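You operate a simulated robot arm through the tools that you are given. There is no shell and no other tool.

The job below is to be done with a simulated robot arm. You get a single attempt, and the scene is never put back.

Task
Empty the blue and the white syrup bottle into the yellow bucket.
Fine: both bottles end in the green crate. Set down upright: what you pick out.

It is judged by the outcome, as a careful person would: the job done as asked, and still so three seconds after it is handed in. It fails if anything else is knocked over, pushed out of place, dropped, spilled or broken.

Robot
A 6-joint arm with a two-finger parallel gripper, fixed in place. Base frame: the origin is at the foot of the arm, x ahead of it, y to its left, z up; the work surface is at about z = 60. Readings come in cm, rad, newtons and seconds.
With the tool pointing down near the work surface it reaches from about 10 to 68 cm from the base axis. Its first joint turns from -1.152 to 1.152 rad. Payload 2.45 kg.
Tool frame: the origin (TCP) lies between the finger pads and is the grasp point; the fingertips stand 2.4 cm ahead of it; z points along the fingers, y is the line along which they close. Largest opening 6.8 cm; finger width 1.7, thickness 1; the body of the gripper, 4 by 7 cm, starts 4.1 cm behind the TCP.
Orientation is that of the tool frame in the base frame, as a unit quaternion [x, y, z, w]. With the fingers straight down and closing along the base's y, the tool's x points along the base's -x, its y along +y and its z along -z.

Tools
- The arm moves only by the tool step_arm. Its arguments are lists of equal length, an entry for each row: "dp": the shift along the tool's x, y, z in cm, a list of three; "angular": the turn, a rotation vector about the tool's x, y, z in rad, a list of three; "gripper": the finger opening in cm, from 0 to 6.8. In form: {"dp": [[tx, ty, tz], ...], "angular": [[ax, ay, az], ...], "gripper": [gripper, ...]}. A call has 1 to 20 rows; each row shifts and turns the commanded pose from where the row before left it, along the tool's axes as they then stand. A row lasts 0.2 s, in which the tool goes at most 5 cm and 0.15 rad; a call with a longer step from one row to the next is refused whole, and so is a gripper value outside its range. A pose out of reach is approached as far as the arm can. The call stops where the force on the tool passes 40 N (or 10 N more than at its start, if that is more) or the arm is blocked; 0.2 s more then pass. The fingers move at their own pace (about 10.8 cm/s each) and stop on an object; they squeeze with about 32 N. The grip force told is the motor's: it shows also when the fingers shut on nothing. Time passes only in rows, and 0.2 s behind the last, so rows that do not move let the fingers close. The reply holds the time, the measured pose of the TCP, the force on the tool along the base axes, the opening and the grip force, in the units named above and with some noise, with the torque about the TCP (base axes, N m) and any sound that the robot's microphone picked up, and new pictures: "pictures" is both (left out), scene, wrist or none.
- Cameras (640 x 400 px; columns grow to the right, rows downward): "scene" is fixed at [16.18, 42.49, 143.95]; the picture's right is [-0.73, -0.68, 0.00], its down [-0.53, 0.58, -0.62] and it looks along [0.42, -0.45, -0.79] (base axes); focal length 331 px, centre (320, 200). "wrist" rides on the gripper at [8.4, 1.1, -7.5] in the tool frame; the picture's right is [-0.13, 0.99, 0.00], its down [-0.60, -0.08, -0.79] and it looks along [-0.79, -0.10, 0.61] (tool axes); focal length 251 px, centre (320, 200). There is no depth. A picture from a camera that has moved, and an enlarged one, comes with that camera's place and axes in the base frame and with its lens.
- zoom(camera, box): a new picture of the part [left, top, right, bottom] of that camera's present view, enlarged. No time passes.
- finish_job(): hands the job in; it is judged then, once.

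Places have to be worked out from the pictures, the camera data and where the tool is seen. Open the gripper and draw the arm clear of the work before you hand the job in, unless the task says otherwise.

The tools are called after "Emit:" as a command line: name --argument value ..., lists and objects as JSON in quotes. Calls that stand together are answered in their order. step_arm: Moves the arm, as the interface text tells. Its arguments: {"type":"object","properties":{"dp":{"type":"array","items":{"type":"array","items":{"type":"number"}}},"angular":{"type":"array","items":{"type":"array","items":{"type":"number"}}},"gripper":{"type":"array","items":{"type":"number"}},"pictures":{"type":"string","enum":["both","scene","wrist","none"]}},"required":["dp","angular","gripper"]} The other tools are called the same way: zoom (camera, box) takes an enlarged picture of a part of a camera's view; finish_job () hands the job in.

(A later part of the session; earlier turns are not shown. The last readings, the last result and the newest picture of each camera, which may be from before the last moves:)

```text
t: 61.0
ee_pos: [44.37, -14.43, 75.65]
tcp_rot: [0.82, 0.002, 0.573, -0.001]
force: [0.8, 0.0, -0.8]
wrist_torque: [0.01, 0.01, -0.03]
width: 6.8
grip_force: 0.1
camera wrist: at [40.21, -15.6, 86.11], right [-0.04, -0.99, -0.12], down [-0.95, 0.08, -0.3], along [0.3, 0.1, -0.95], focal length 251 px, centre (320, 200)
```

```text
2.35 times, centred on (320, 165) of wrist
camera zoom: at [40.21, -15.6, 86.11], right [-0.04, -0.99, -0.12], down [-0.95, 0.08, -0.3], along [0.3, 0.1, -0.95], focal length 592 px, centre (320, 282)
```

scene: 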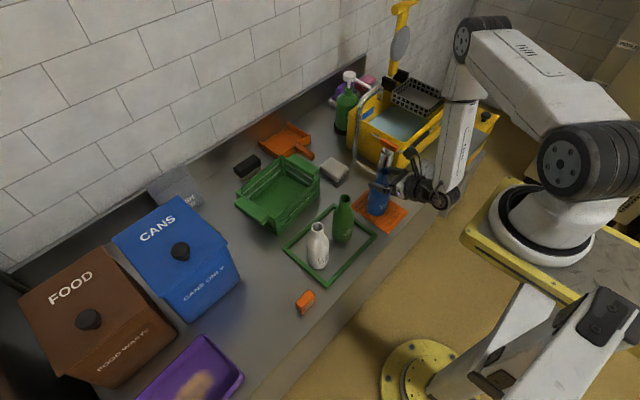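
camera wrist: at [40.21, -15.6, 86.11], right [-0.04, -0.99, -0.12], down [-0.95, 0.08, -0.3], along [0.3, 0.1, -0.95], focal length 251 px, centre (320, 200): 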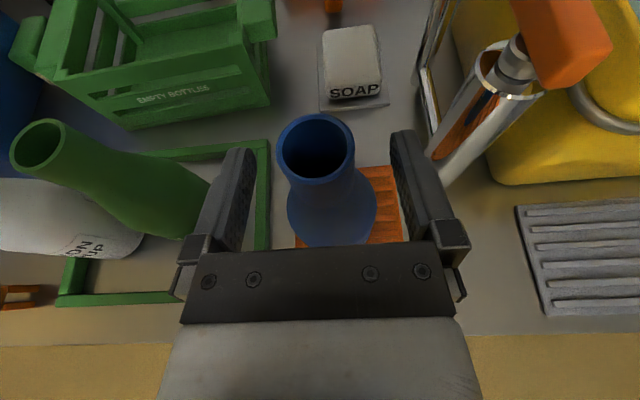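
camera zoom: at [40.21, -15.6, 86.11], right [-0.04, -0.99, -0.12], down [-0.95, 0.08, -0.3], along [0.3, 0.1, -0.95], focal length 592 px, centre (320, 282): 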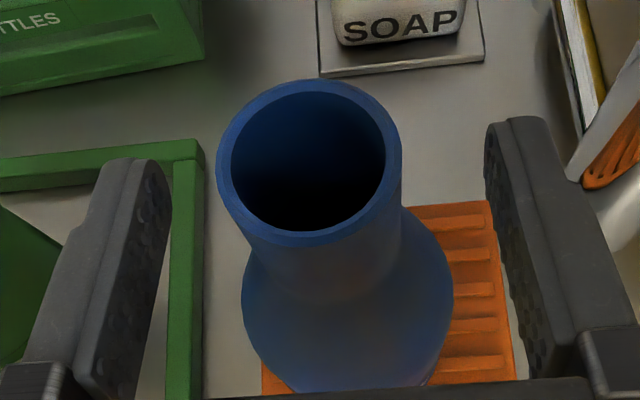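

The neck sits between the fingers, about 0.1 cm off centre. I correct that and close on the neck.

Emit:
step_arm --dp '[[0, 0.12, 0], [0, 0, 0], [0, 0, 0], [0, 0, 0], [0, 0, 0], [0, 0, 0]]' --angular '[[0, 0, 0], [0, 0, 0], [0, 0, 0], [0, 0, 0], [0, 0, 0], [0, 0, 0]]' --gripper '[6.0, 5.0, 4.0, 3.2, 2.0, 2.0]'

Emit:
zoom --camera "scene" --box '[340, 140, 460, 215]'

```text
t: 62.4
ee_pos: [44.36, -14.58, 75.68]
tcp_rot: [0.819, 0.001, 0.573, 0.001]
force: [-0.5, 0.5, -0.4]
wrist_torque: [0.0, -0.01, 0.04]
width: 2.96
grip_force: 32.7
camera wrist: at [40.17, -15.74, 86.08], right [-0.04, -0.99, -0.12], down [-0.95, 0.08, -0.3], along [0.3, 0.1, -0.95], focal length 251 px, centre (320, 200)
```

scene: 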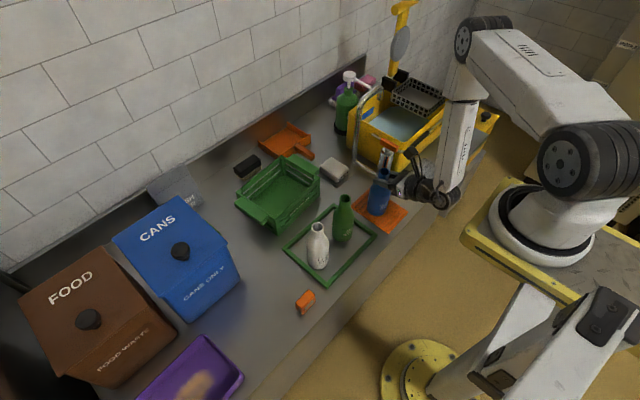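
wrist: 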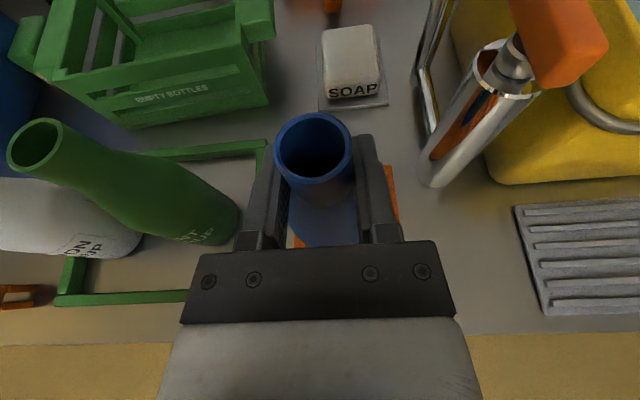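

```text
5.33 times, centred on (400, 178) of scene
camera zoom: at [16.18, 42.49, 143.95], right [-0.73, -0.68, 0.0], down [-0.53, 0.58, -0.62], along [0.42, -0.45, -0.79], focal length 1767 px, centre (-107, 320)
```

zoom: 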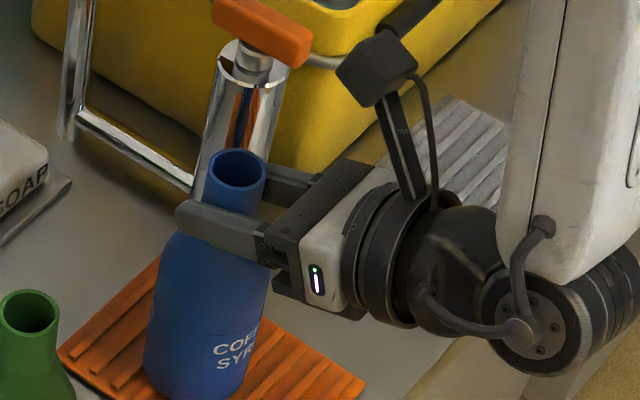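

The neck is held at width 2.96. With a 20° pitch the wrist would pass too close over the green bottle when I reach into the crate, so I open, steepen to about 42° around the neck, and grip again.

Emit:
step_arm --dp '[[0, 0, 0], [0, 0, 0], [0, 0, 0], [0, 0, 0], [0, 0, 0], [0, 0, 0]]' --angular '[[0, 0, 0], [0, 0, 0], [0, -0.128, 0], [0, -0.128, 0], [0, -0.128, 0], [0, 0, 0]]' --gripper '[4.5, 6.8, 6.8, 6.8, 6.8, 6.8]'

Emit:
zoom --camera "scene" --box '[340, 140, 460, 215]'

Emit:
zoom --camera "wrist" --box '[200, 80, 440, 250]'

```text
t: 63.8
ee_pos: [44.54, -14.63, 75.76]
tcp_rot: [0.914, 0.0, 0.406, 0.0]
force: [-0.8, -0.1, 1.0]
wrist_torque: [0.01, 0.0, 0.01]
width: 6.8
grip_force: 0.1
camera wrist: at [44.41, -15.74, 86.94], right [-0.09, -0.99, -0.09], down [-0.99, 0.08, 0.08], along [-0.07, 0.1, -0.99], focal length 251 px, centre (320, 200)
```

scene: 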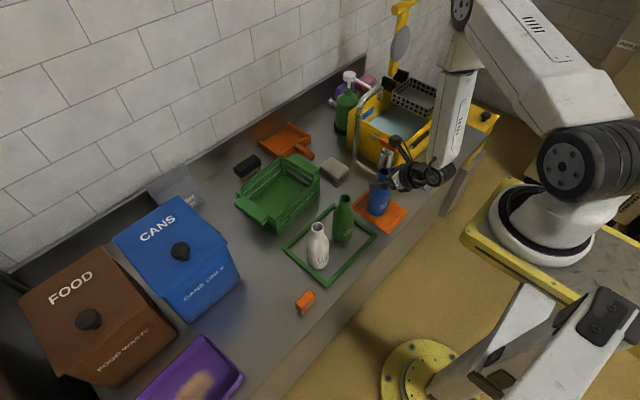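
wrist: 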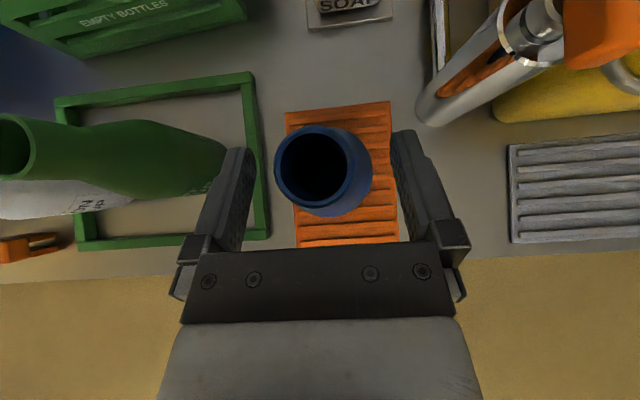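

```text
5.33 times, centred on (400, 178) of scene
camera zoom: at [16.18, 42.49, 143.95], right [-0.73, -0.68, 0.0], down [-0.53, 0.58, -0.62], along [0.42, -0.45, -0.79], focal length 1767 px, centre (-107, 320)
```

zoom: 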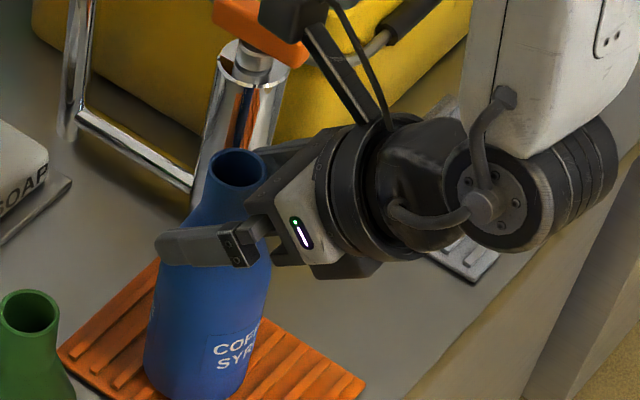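

```text
2.35 times, centred on (320, 165) of wrist
camera zoom: at [44.41, -15.74, 86.94], right [-0.09, -0.99, -0.09], down [-0.99, 0.08, 0.08], along [-0.07, 0.1, -0.99], focal length 592 px, centre (320, 282)
```

zoom: 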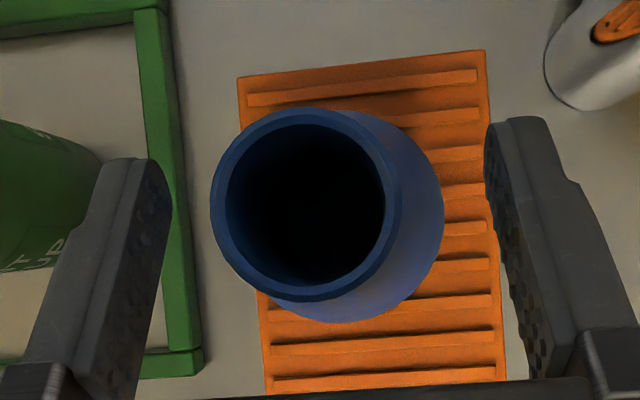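

Pitch is 42° and the neck is centred at about (44.9, −14.7). I close on it again.

Emit:
step_arm --dp '[[0, 0, 0], [0, 0, 0], [0, 0, 0], [0, 0, 0], [0, 0, 0], [0, 0, 0]]' --angular '[[0, 0, 0], [0, 0, 0], [0, 0, 0], [0, 0, 0], [0, 0, 0], [0, 0, 0]]' --gripper '[6.0, 5.0, 4.0, 3.2, 2.0, 2.0]' --pictures "scene"

```text
t: 65.2
ee_pos: [44.44, -14.65, 75.73]
tcp_rot: [0.913, 0.0, 0.408, 0.001]
force: [0.0, -0.1, 0.4]
wrist_torque: [0.01, 0.01, 0.0]
width: 3.38
grip_force: 31.2
```

scene: 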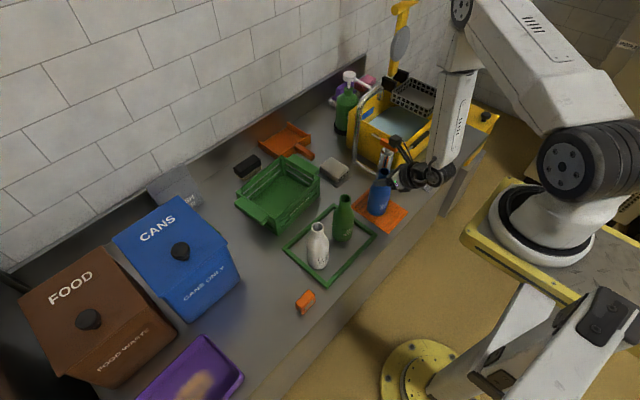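

Width 3.38 shows the tips are biting on the shoulder taper rather than the straight neck. I open, move up and back about 1 cm, and grip again higher.

Emit:
step_arm --dp '[[0, 0, 0], [0, 0, 0], [0.25, 0, -0.5], [0.25, 0, -0.5], [0, 0, 0], [0, 0, 0], [0, 0, 0], [0, 0, 0], [0, 0, 0], [0, 0, 0]]' --angular '[[0, 0, 0], [0, 0, 0], [0, 0, 0], [0, 0, 0], [0, 0, 0], [0, 0, 0], [0, 0, 0], [0, 0, 0], [0, 0, 0], [0, 0, 0]]' --gripper '[4.5, 5.5, 5.5, 5.5, 5.5, 4.5, 3.7, 3.2, 2.0, 2.0]'

Emit:
zoom --camera "scene" --box '[340, 140, 460, 215]'

Emit:
zoom --camera "wrist" --box '[200, 80, 440, 250]'

```text
t: 67.4
ee_pos: [43.98, -14.72, 76.67]
tcp_rot: [0.913, 0.0, 0.407, 0.001]
force: [0.1, 0.6, 0.2]
wrist_torque: [0.06, 0.01, 0.01]
width: 2.89
grip_force: 32.4
camera wrist: at [44.01, -15.79, 87.98], right [-0.09, -0.99, -0.1], down [-0.99, 0.08, 0.08], along [-0.07, 0.1, -0.99], focal length 251 px, centre (320, 200)
```

scene: 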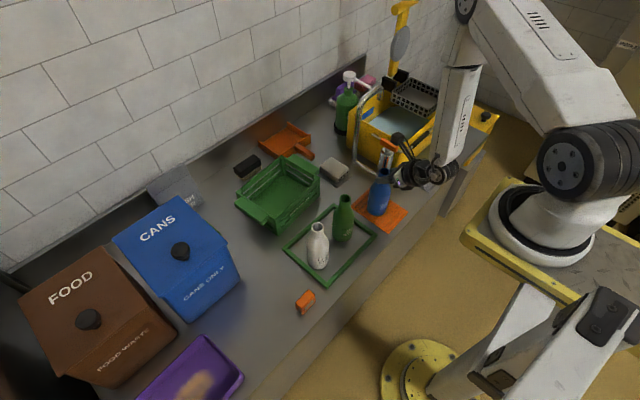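
wrist: 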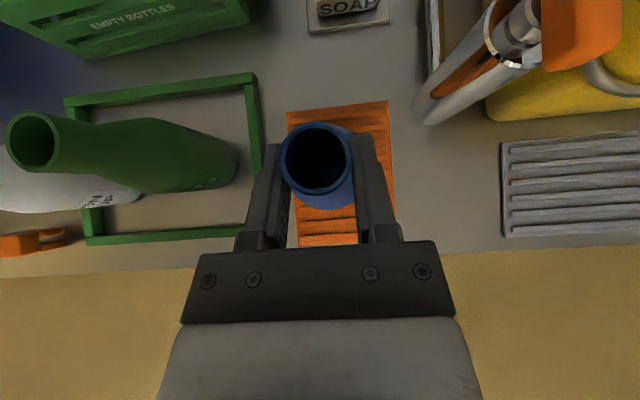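

```text
5.33 times, centred on (400, 178) of scene
camera zoom: at [16.18, 42.49, 143.95], right [-0.73, -0.68, 0.0], down [-0.53, 0.58, -0.62], along [0.42, -0.45, -0.79], focal length 1767 px, centre (-107, 320)
```

zoom: 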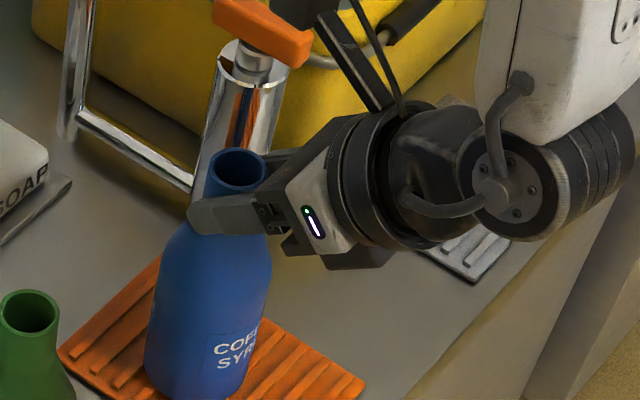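

```text
2.35 times, centred on (320, 165) of wrist
camera zoom: at [44.01, -15.79, 87.98], right [-0.09, -0.99, -0.1], down [-0.99, 0.08, 0.08], along [-0.07, 0.1, -0.99], focal length 592 px, centre (320, 282)
```

zoom: 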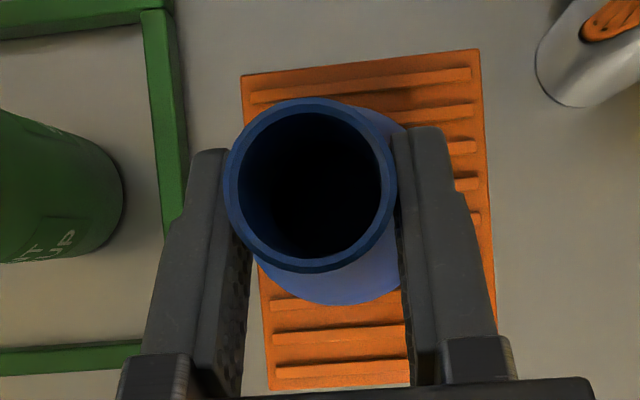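

Now it holds the straight neck (2.89). I lift, moving up and forward toward the crate.

Emit:
step_arm --dp '[[0.74, 0, -0.67], [1.11, 0, -1.0], [1.11, 0, -1.0], [1.88, 0, 0.09], [1.88, 0, 0.09], [1.88, 0, 0.09], [1.88, 0, 0.09], [1.88, 0, 0.09], [1.88, 0, 0.09], [0, 0, 0]]' --angular '[[0, 0, 0], [0, 0, 0], [0, 0, 0], [0, 0, 0], [0, 0, 0], [0, 0, 0], [0, 0, 0], [0, 0, 0], [0, 0, 0], [0, 0, 0]]' --gripper '[2.0, 2.0, 2.0, 2.0, 2.0, 2.0, 2.0, 2.0, 2.0, 2.0]'

Emit:
zoom --camera "scene" --box '[240, 90, 480, 240]'

```text
t: 69.6
ee_pos: [51.96, -14.56, 88.64]
tcp_rot: [0.914, 0.0, 0.406, 0.0]
force: [-0.7, -0.2, 0.1]
wrist_torque: [-0.01, 0.0, -0.01]
width: 2.87
grip_force: 31.6
camera wrist: at [51.93, -15.65, 99.93], right [-0.09, -0.99, -0.09], down [-0.99, 0.08, 0.08], along [-0.07, 0.1, -0.99], focal length 251 px, centre (320, 200)
```

scene: 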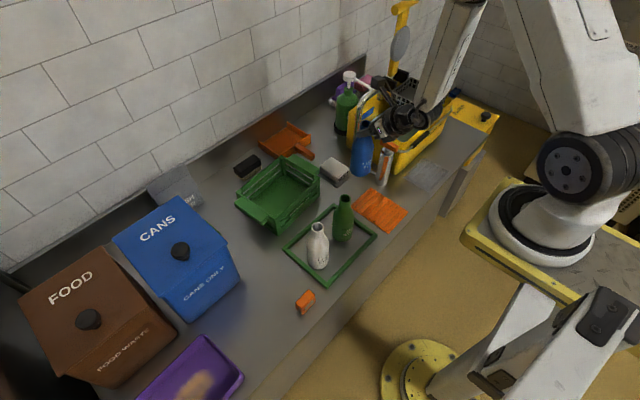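
wrist: 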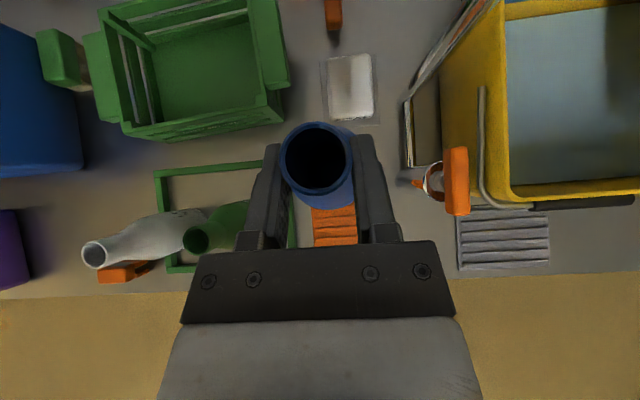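

```text
2.67 times, centred on (360, 165) of scene
camera zoom: at [16.18, 42.49, 143.95], right [-0.73, -0.68, 0.0], down [-0.53, 0.58, -0.62], along [0.42, -0.45, -0.79], focal length 883 px, centre (213, 293)
```

zoom: 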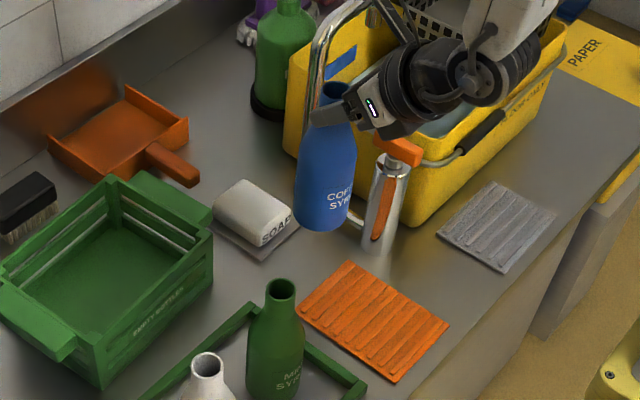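

I zoom on the crate from this higher overhead view to fix the placement target.

Emit:
zoom --camera "wrist" --box '[70, 0, 310, 150]'

```text
2.67 times, centred on (190, 75) of wrist
camera zoom: at [51.93, -15.65, 99.93], right [-0.09, -0.99, -0.09], down [-0.99, 0.08, 0.08], along [-0.07, 0.1, -0.99], focal length 670 px, centre (667, 533)
```

zoom: 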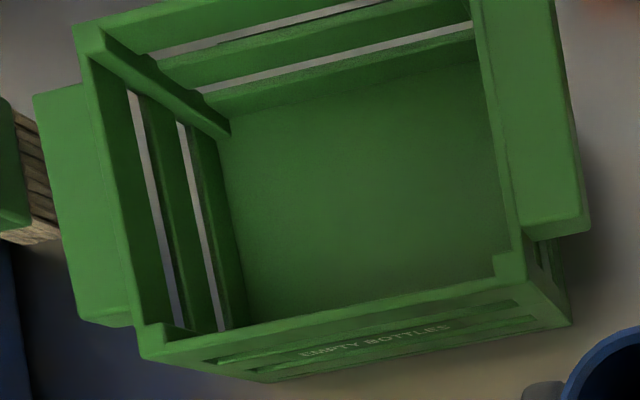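

The crate's inner front edge runs from (61.0, 10.9) to (62.6, −6.5). I will place blue with its axis at about (66.0, −2.2) and white at about (65.4, 6.6), and now move forward then sideways at this height.

Emit:
step_arm --dp '[[1.2, 0, 1.3], [1.9, 0, 2.1], [1.9, 0, 2.1], [1.9, 0, 2.1], [1.89, 0, 2.12], [0, -1.5, 0], [0, -2.8, 0], [0, -2.8, 0], [0, -2.8, 0], [0, -1.7, 0], [0, -0.76, 0], [0, 0, 0]]' --angular '[[0, 0, 0], [0, 0, 0], [0, 0, 0], [0, 0, 0], [0, 0, 0], [0, 0, 0], [0, 0, 0], [0, 0, 0], [0, 0, 0], [0, 0, 0], [0, 0, 0], [0, 0, 0]]' --gripper '[2.0, 2.0, 2.0, 2.0, 2.0, 2.0, 2.0, 2.0, 2.0, 2.0, 2.0, 2.0]'

Emit:
zoom --camera "scene" --box '[220, 100, 420, 225]'

Emit:
zoom --camera "wrist" --box '[160, 50, 480, 250]'

```text
t: 72.2
ee_pos: [65.88, -6.0, 89.49]
tcp_rot: [0.914, 0.004, 0.406, -0.008]
force: [0.1, -0.8, -0.7]
wrist_torque: [0.0, 0.01, -0.01]
width: 2.85
grip_force: 32.9
out of reach, approached as far as the arm can: row 9, 10, 11
camera wrist: at [65.78, -7.27, 100.7], right [-0.07, -0.99, -0.11], down [-0.99, 0.06, 0.09], along [-0.08, 0.11, -0.99], focal length 251 px, centre (320, 200)
```

scene: 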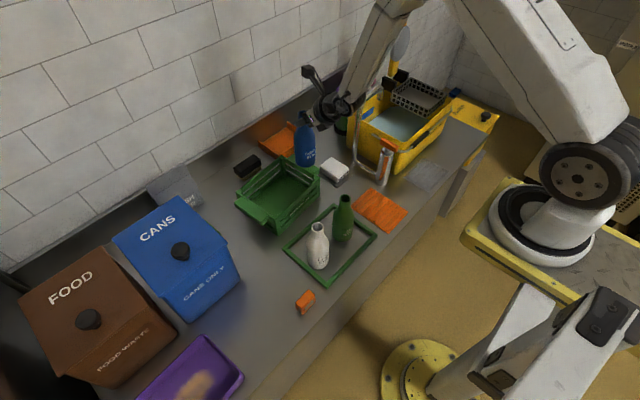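
wrist: 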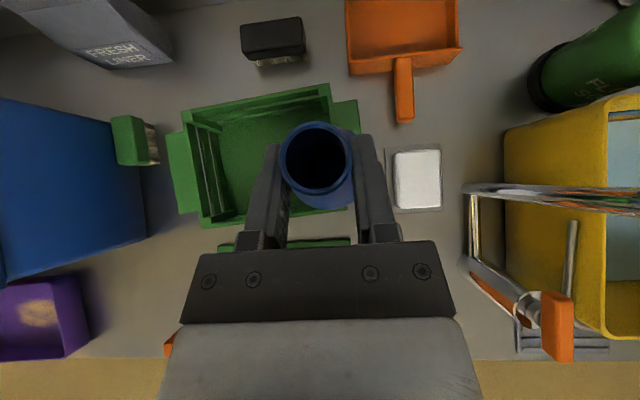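

```text
3.20 times, centred on (320, 162) of scene
camera zoom: at [16.18, 42.49, 143.95], right [-0.73, -0.68, 0.0], down [-0.53, 0.58, -0.62], along [0.42, -0.45, -0.79], focal length 1060 px, centre (320, 320)
```

zoom: 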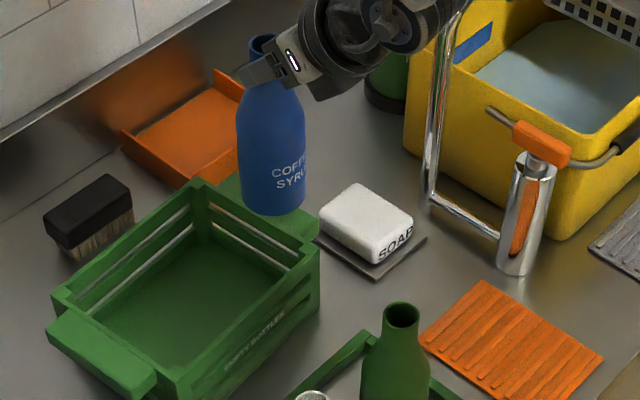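

```text
2.00 times, centred on (320, 150) of wrist
camera zoom: at [65.78, -7.27, 100.7], right [-0.07, -0.99, -0.11], down [-0.99, 0.06, 0.09], along [-0.08, 0.11, -0.99], focal length 503 px, centre (320, 300)
```

zoom: 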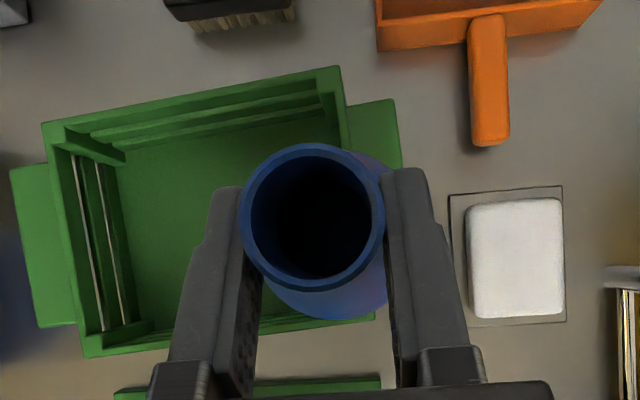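

The arm stopped at y −6 with the wrist roll near its limit; it needs the tool heading turned left of the arm's radial line. I yaw the tool +0.25 rad about the vertical, square the small residual tilt, then continue to the target.

Emit:
step_arm --dp '[[0, 0, 0], [0, 0, 0], [0, 0, 0], [0.036, -1.22, 0.039], [0.036, -1.22, 0.039], [0.036, -1.22, 0.039], [0, 0, 0]]' --angular '[[0.062, 0, -0.056], [0.062, 0, -0.056], [0.0435, 0, -0.055], [0, 0, 0], [0, 0, 0], [0, 0, 0], [0, 0, 0]]' --gripper '[2.0, 2.0, 2.0, 2.0, 2.0, 2.0, 2.0]'

Emit:
zoom --camera "scene" --box '[220, 100, 420, 225]'

Emit:
zoom --camera "wrist" --box '[160, 50, 480, 250]'

```text
t: 73.8
ee_pos: [64.99, -2.58, 89.34]
tcp_rot: [0.907, 0.111, 0.405, -0.042]
force: [-0.1, -0.9, 0.0]
wrist_torque: [0.04, 0.0, 0.02]
width: 2.89
grip_force: 32.0
camera wrist: at [65.19, -3.43, 100.63], right [0.15, -0.99, -0.08], down [-0.98, -0.15, 0.08], along [-0.09, 0.07, -0.99], focal length 251 px, centre (320, 200)
```

scene: 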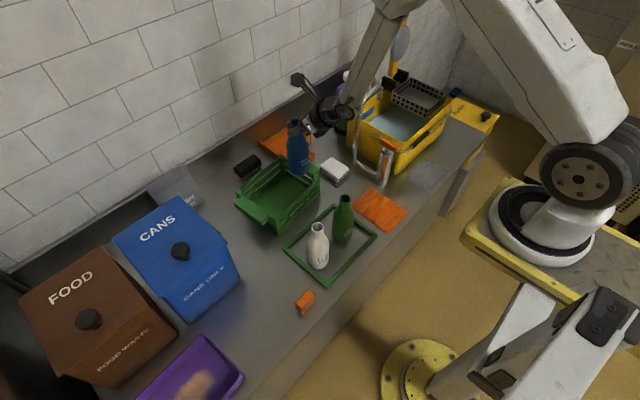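
wrist: 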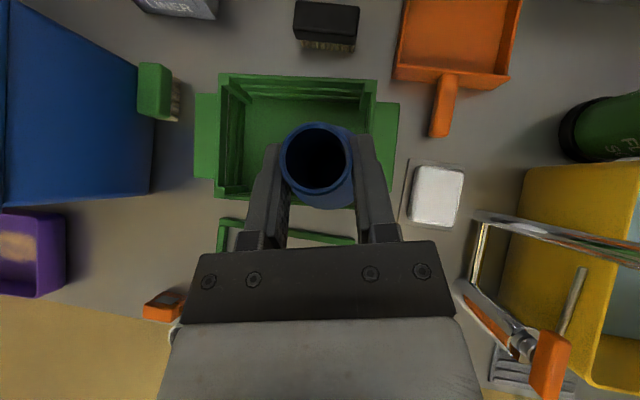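

```text
3.20 times, centred on (320, 162) of scene
camera zoom: at [16.18, 42.49, 143.95], right [-0.73, -0.68, 0.0], down [-0.53, 0.58, -0.62], along [0.42, -0.45, -0.79], focal length 1060 px, centre (320, 320)
```

zoom: 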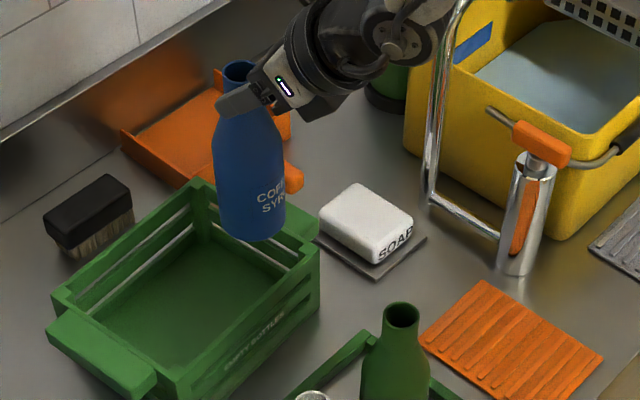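

```text
2.00 times, centred on (320, 150) of wrist
camera zoom: at [65.19, -3.43, 100.63], right [0.15, -0.99, -0.08], down [-0.98, -0.15, 0.08], along [-0.09, 0.07, -0.99], focal length 503 px, centre (320, 300)
```

zoom: 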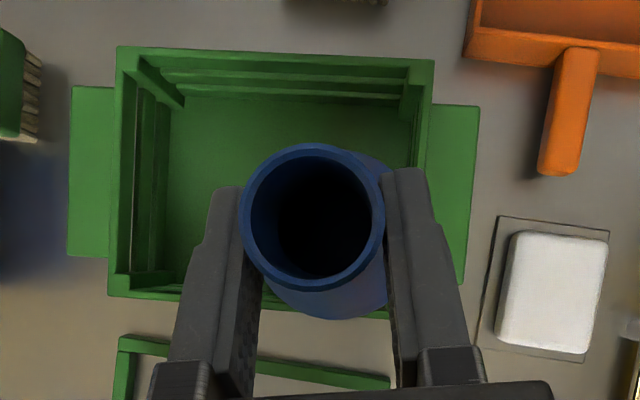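

The bottle is over the crate's front-right part with its axis at about (65.9, −2.4). I fix the 1° tilt, nudge slightly inward and lower to just above rim height.

Emit:
step_arm --dp '[[0.22, -0.07, 0.243], [-1.11, 0, 1.007], [-1.11, 0, 1.007], [0, 0, 0]]' --angular '[[0.0186, 0, 0.002], [0, 0, 0], [0, 0, 0], [0, 0, 0]]' --gripper '[2.0, 2.0, 2.0, 2.0]'

Emit:
zoom --camera "scene" --box '[240, 110, 360, 240]'

Emit:
zoom --camera "wrist" --box '[160, 50, 480, 250]'

```text
t: 74.8
ee_pos: [65.39, -2.32, 86.41]
tcp_rot: [0.907, 0.113, 0.403, -0.05]
force: [0.3, -0.2, -0.7]
wrist_torque: [0.01, 0.02, 0.01]
width: 2.86
grip_force: 31.8
camera wrist: at [65.66, -3.46, 97.6], right [0.16, -0.98, -0.1], down [-0.98, -0.17, 0.08], along [-0.1, 0.08, -0.99], focal length 251 px, centre (320, 200)
```

scene: 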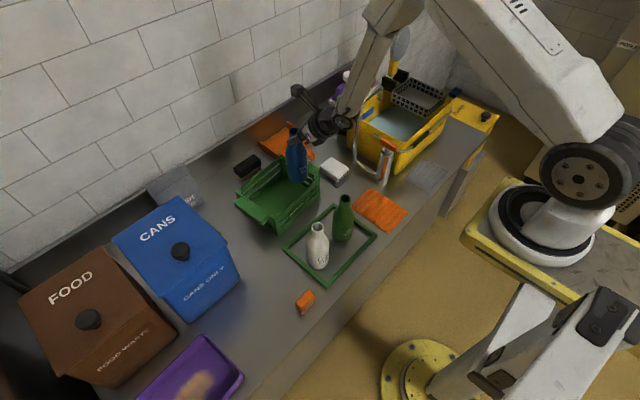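
wrist: 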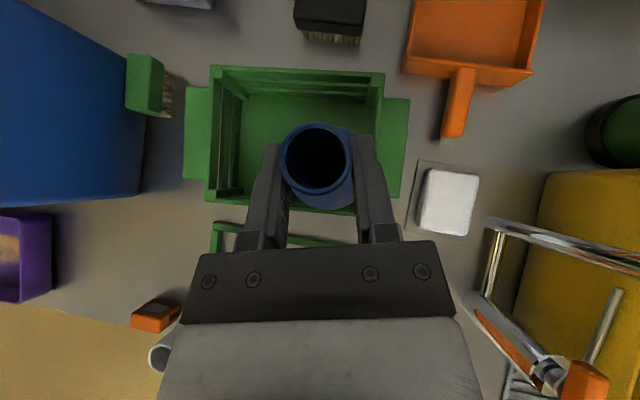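

```text
3.08 times, centred on (300, 175) of scene
camera zoom: at [16.18, 42.49, 143.95], right [-0.73, -0.68, 0.0], down [-0.53, 0.58, -0.62], along [0.42, -0.45, -0.79], focal length 1019 px, centre (382, 277)
```

zoom: 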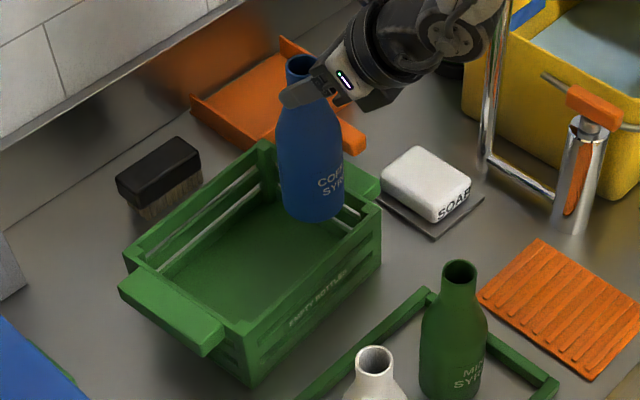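

```text
2.00 times, centred on (320, 150) of wrist
camera zoom: at [65.66, -3.46, 97.6], right [0.16, -0.98, -0.1], down [-0.98, -0.17, 0.08], along [-0.1, 0.08, -0.99], focal length 503 px, centre (320, 300)
```

zoom: 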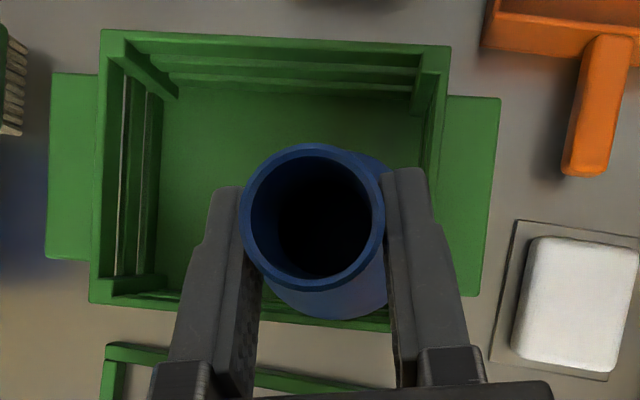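

Orientation is exact. The axis is near (66.2, −2.1), about 1 cm clear of the front wall and 1.4 cm clear of the right wall. I lower 8.5 cm into the crate.

Emit:
step_arm --dp '[[-1.113, 0, 1.007], [-1.261, 0, 1.141], [-1.261, 0, 1.141], [-1.261, 0, 1.141], [-0.927, 0, 0.839], [-0.485, 0, 0.436], [0, 0, 0]]' --angular '[[0, 0, 0], [0, 0, 0], [0, 0, 0], [0, 0, 0], [0, 0, 0], [0, 0, 0], [0, 0, 0]]' --gripper '[2.0, 2.0, 2.0, 2.0, 2.0, 2.0, 2.0]'

Emit:
zoom --camera "scene" --box '[240, 110, 360, 240]'

Emit:
zoom --camera "wrist" --box '[160, 50, 480, 250]'

```text
t: 76.4
ee_pos: [65.34, -2.39, 77.86]
tcp_rot: [0.907, 0.113, 0.403, -0.05]
force: [0.1, 0.3, -0.6]
wrist_torque: [0.01, -0.01, -0.03]
width: 2.87
grip_force: 32.1
camera wrist: at [65.61, -3.49, 89.02], right [0.16, -0.98, -0.1], down [-0.98, -0.17, 0.08], along [-0.1, 0.08, -0.99], focal length 251 px, centre (320, 200)
```

scene: 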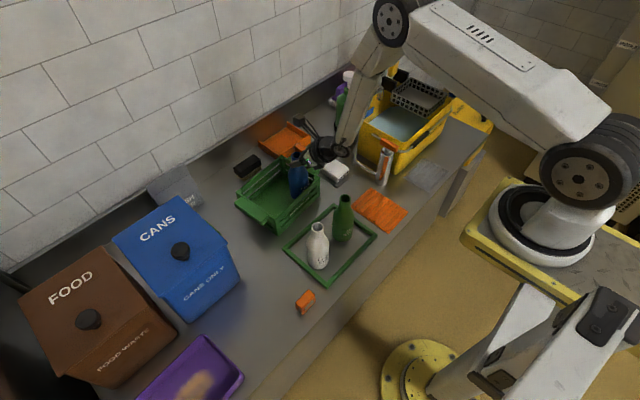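
wrist: 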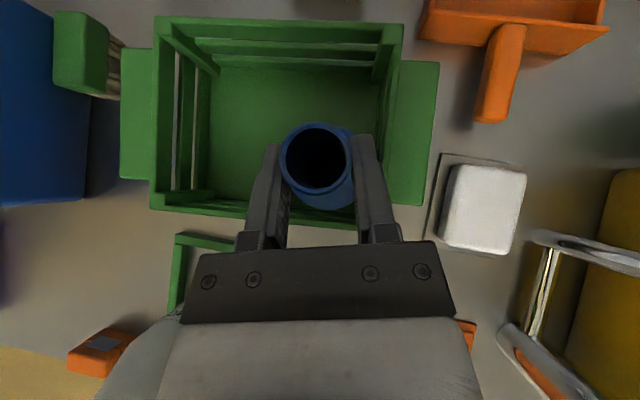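

```text
3.08 times, centred on (300, 175) of scene
camera zoom: at [16.18, 42.49, 143.95], right [-0.73, -0.68, 0.0], down [-0.53, 0.58, -0.62], along [0.42, -0.45, -0.79], focal length 1019 px, centre (382, 277)
```

zoom: 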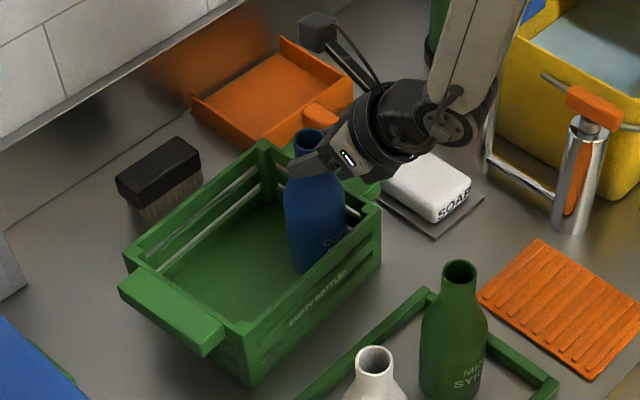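

```text
2.00 times, centred on (320, 150) of wrist
camera zoom: at [65.61, -3.49, 89.02], right [0.16, -0.98, -0.1], down [-0.98, -0.17, 0.08], along [-0.1, 0.08, -0.99], focal length 503 px, centre (320, 300)
```

zoom: 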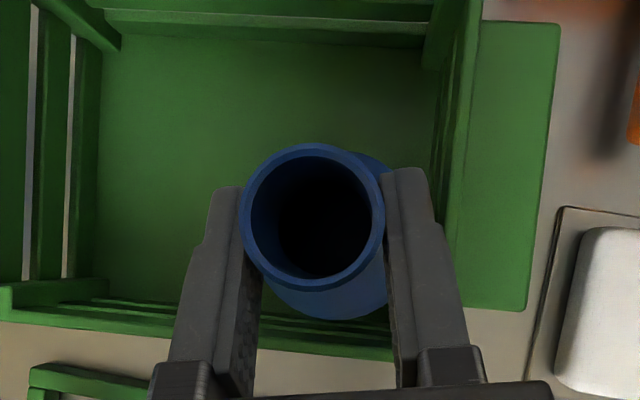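

The bottle is inside the crate and clear of the walls. I lower in small steps and watch for floor contact.

Emit:
step_arm --dp '[[-0.223, 0, 0.201], [-0.223, 0, 0.201], [-0.223, 0, 0.201], [0, 0, 0]]' --angular '[[0, 0, 0], [0, 0, 0], [0, 0, 0], [0, 0, 0]]' --gripper '[2.0, 2.0, 2.0, 2.0]' --pictures "none"

```text
t: 77.4
ee_pos: [65.41, -2.31, 77.11]
tcp_rot: [0.907, 0.113, 0.404, -0.05]
force: [0.6, 0.5, -0.7]
wrist_torque: [0.06, 0.0, 0.0]
width: 2.87
grip_force: 31.9
```

No contact yet at z 77.1, so I continue in 0.15 cm steps.

Emit:
step_arm --dp '[[-0.111, 0, 0.1], [-0.111, 0, 0.1], [-0.111, 0, 0.1], [0, 0, 0]]' --angular '[[0, 0, 0], [0, 0, 0], [0, 0, 0], [0, 0, 0]]' --gripper '[2.0, 2.0, 2.0, 2.0]' --pictures "none"

```text
t: 78.4
ee_pos: [65.44, -2.35, 76.59]
tcp_rot: [0.905, 0.113, 0.406, -0.05]
force: [-4.3, 0.1, 20.4]
wrist_torque: [0.19, 0.38, -0.04]
width: 2.86
grip_force: 32.3
```

Floor contact at 20 N, so the bottle stands on the crate floor. I ease up 0.1 cm and open the gripper partly.

Emit:
step_arm --dp '[[0.09, 0, -0.08], [0, 0, 0], [0, 0, 0], [0, 0, 0], [0, 0, 0]]' --angular '[[0, 0, 0], [0, 0, 0], [0, 0, 0], [0, 0, 0], [0, 0, 0]]' --gripper '[2.0, 2.0, 3.6, 4.6, 4.6]'

Emit:
zoom --camera "scene" --box '[240, 110, 360, 240]'

Emit:
zoom --camera "wrist" --box '[160, 50, 480, 250]'

```text
t: 79.6
ee_pos: [65.43, -2.21, 76.55]
tcp_rot: [0.907, 0.114, 0.403, -0.052]
force: [-0.5, 0.1, 0.8]
wrist_torque: [-0.02, 0.01, -0.02]
width: 4.59
grip_force: 0.0
camera wrist: at [65.57, -3.37, 87.8], right [0.16, -0.98, -0.1], down [-0.98, -0.17, 0.08], along [-0.1, 0.08, -0.99], focal length 251 px, centre (320, 200)
```

scene: 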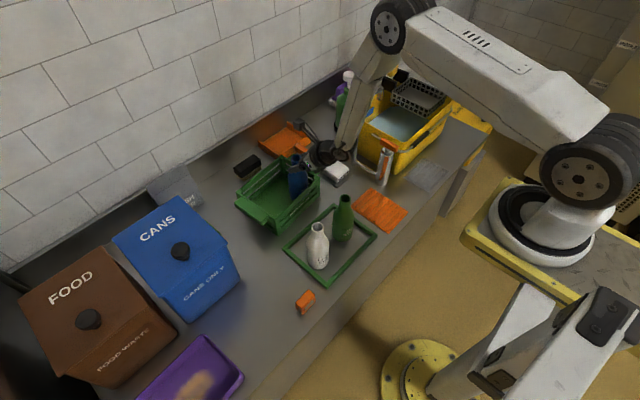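
wrist: 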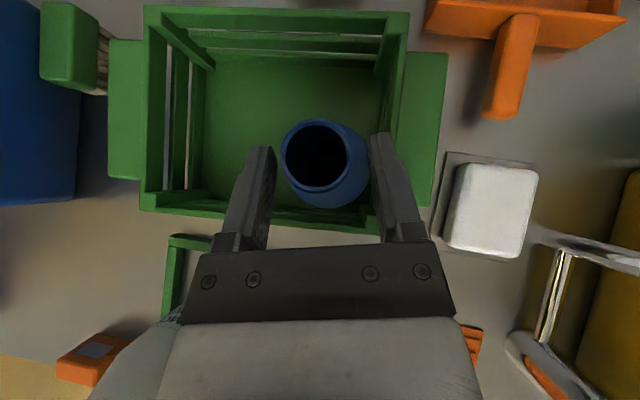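

```text
3.08 times, centred on (300, 175) of scene
camera zoom: at [16.18, 42.49, 143.95], right [-0.73, -0.68, 0.0], down [-0.53, 0.58, -0.62], along [0.42, -0.45, -0.79], focal length 1019 px, centre (382, 277)
```

zoom: 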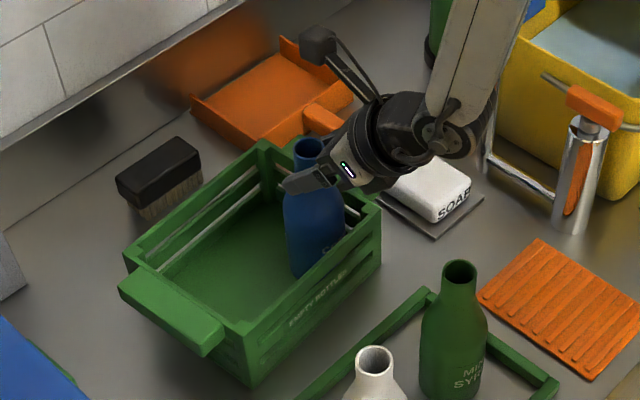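

```text
2.00 times, centred on (320, 150) of wrist
camera zoom: at [65.57, -3.37, 87.8], right [0.16, -0.98, -0.1], down [-0.98, -0.17, 0.08], along [-0.1, 0.08, -0.99], focal length 503 px, centre (320, 300)
```

zoom: 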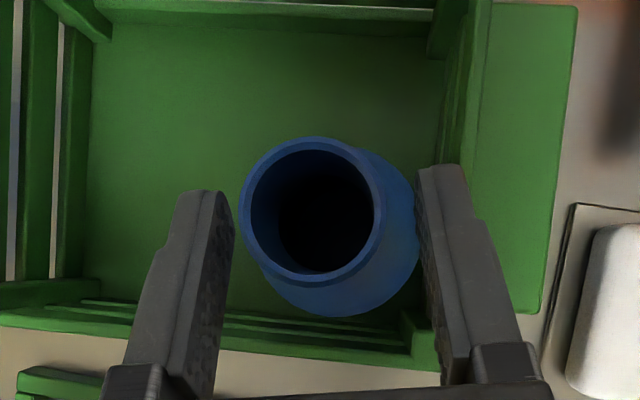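

Blue stands upright in the crate and is released. I withdraw along the tool axis, up and back.

Emit:
step_arm --dp '[[0, 0, -1.5], [0, 0, -2.5], [0, 0, -3], [0, 0, -3], [0, 0, -2], [0, 0, 0]]' --angular '[[0, 0, 0], [0, 0, 0], [0, 0, 0], [0, 0, 0], [0, 0, 0], [0, 0, 0]]' --gripper '[4.6, 4.6, 4.6, 5.0, 6.8, 6.8]'

Emit:
zoom --camera "scene" --box '[240, 110, 400, 290]'

```text
t: 81.0
ee_pos: [56.73, -4.46, 84.83]
tcp_rot: [0.907, 0.112, 0.404, -0.05]
force: [-0.1, -0.4, 0.8]
wrist_torque: [-0.01, 0.01, 0.05]
width: 6.8
grip_force: 0.0
camera wrist: at [56.93, -5.55, 96.02], right [0.16, -0.98, -0.1], down [-0.98, -0.17, 0.08], along [-0.1, 0.08, -0.99], focal length 251 px, centre (320, 200)
```

scene: 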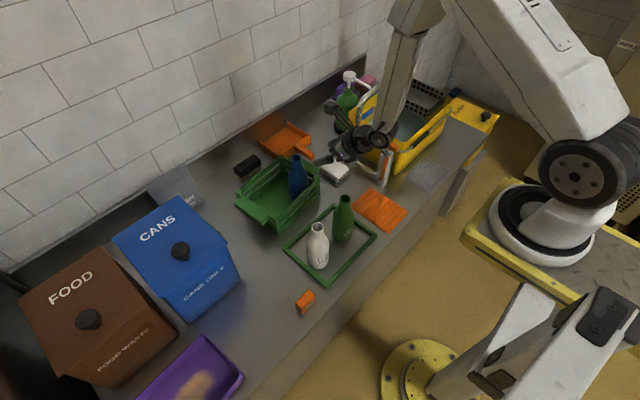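
wrist: 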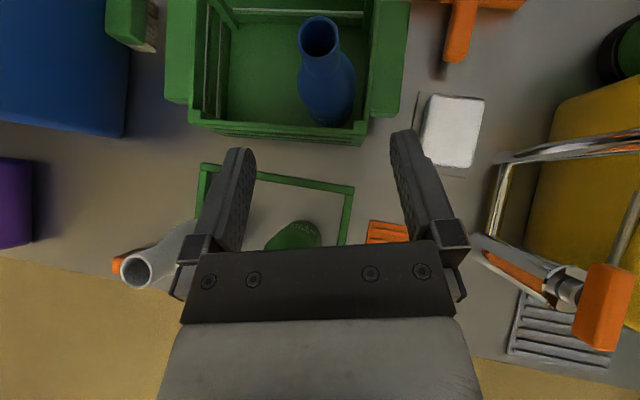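

```text
2.22 times, centred on (320, 200) of scene
camera zoom: at [16.17, 42.49, 143.95], right [-0.73, -0.68, 0.0], down [-0.53, 0.58, -0.62], along [0.42, -0.45, -0.79], focal length 736 px, centre (320, 200)
```

zoom: 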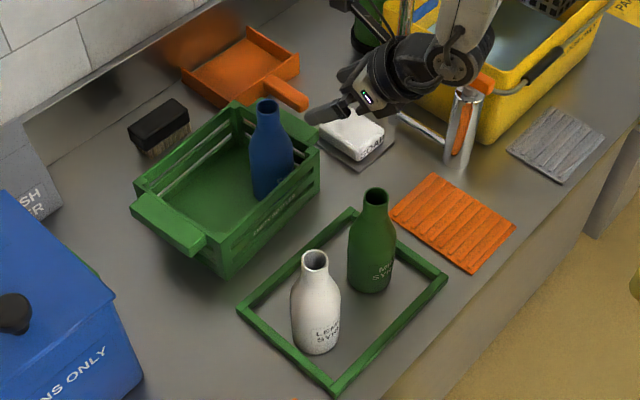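

Blue stands well. For the white bottle I turn the heading to +0.45 rad and travel back above the green bottle (tips at about z 81, green top 77) to a spot in front of and right of the white bottle.

Emit:
step_arm --dp '[[0, 0, 0], [0, 0, 0], [-1.74, -2.45, -1.24], [-1.74, -2.45, -1.24], [-1.74, -2.45, -1.24], [-1.74, -2.45, -1.24], [-1.74, -2.45, -1.24], [0, 0, 0]]' --angular '[[0.074, 0, -0.067], [0.074, 0, -0.067], [0, 0, 0], [0, 0, 0], [0, 0, 0], [0, 0, 0], [0, 0, 0], [0, 0, 0]]' --gripper '[6.8, 6.8, 6.8, 6.8, 6.8, 6.8, 6.8, 6.8]'

```text
t: 82.8
ee_pos: [42.13, 1.85, 82.59]
tcp_rot: [0.891, 0.203, 0.397, -0.09]
force: [0.5, 0.4, -0.1]
wrist_torque: [0.01, 0.0, -0.01]
width: 6.81
grip_force: 0.0
camera wrist: at [42.51, 0.88, 93.71], right [0.35, -0.93, -0.1], down [-0.93, -0.36, 0.08], along [-0.11, 0.06, -0.99], focal length 251 px, centre (320, 200)
```

scene: 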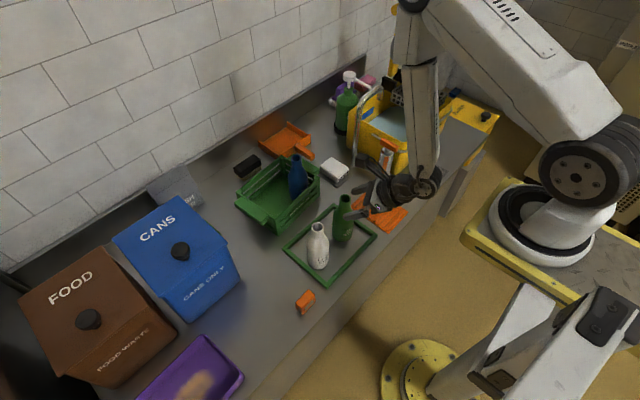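
wrist: 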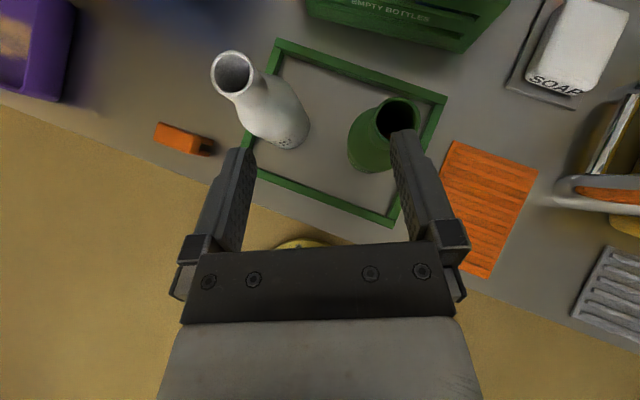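

White's mouth measures (46.4, 10.2) and green's (47.2, −0.8). I descend to the near side of the tray and flatten the pitch to 20°.

Emit:
step_arm --dp '[[-1.92, -1.33, 1.11], [-1.92, -1.33, 1.11], [-1.92, -1.33, 1.11], [0, 0, 0], [0, 0, 0], [0, 0, 0], [0, 0, 0]]' --angular '[[0, 0, 0], [0, 0, 0], [0, 0, 0], [0, 0.1287, 0], [0, 0.1287, 0], [0, 0.1287, 0], [0, 0, 0]]' --gripper '[6.8, 6.8, 6.8, 6.8, 6.8, 6.8, 6.8]'

Emit:
zoom --camera "wrist" --box '[160, 30, 480, 230]'

Emit:
zoom --camera "scene" --box '[280, 170, 440, 290]'

```text
t: 84.4
ee_pos: [38.98, 5.13, 75.85]
tcp_rot: [0.798, 0.182, 0.561, -0.127]
force: [0.6, -0.5, 0.9]
wrist_torque: [-0.01, -0.03, -0.02]
width: 6.8
grip_force: 0.0
camera wrist: at [35.59, 2.2, 86.26], right [0.39, -0.91, -0.12], down [-0.89, -0.34, -0.3], along [0.23, 0.22, -0.95], focal length 251 px, centre (320, 200)
```

scene: 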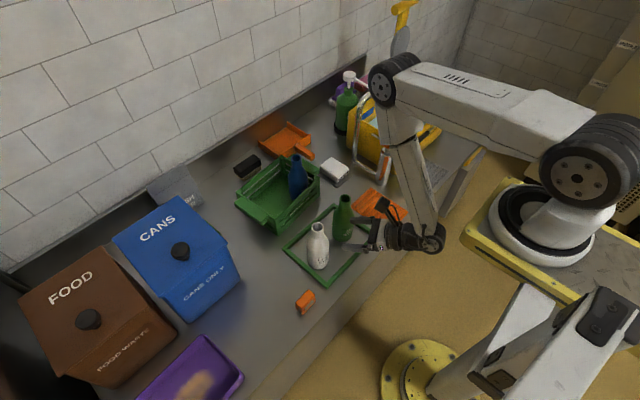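
wrist: 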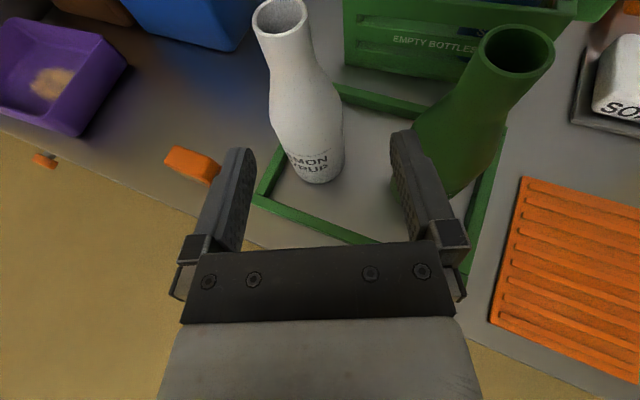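

```text
2.00 times, centred on (320, 130) of wrist
camera zoom: at [35.59, 2.2, 86.26], right [0.39, -0.91, -0.12], down [-0.89, -0.34, -0.3], along [0.23, 0.22, -0.95], focal length 503 px, centre (320, 340)
```

zoom: 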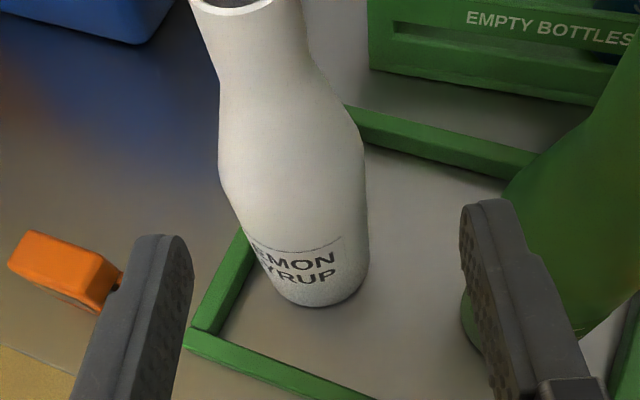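

```text
3.33 times, centred on (360, 230) of scene
camera zoom: at [16.18, 42.49, 143.95], right [-0.73, -0.68, 0.0], down [-0.53, 0.58, -0.62], along [0.42, -0.45, -0.79], focal length 1104 px, centre (187, 100)
```

zoom: 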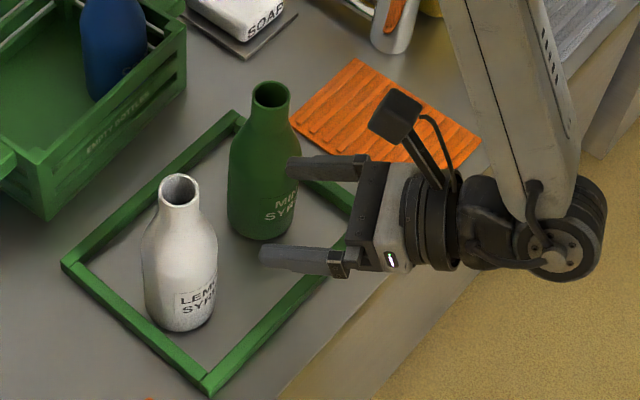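

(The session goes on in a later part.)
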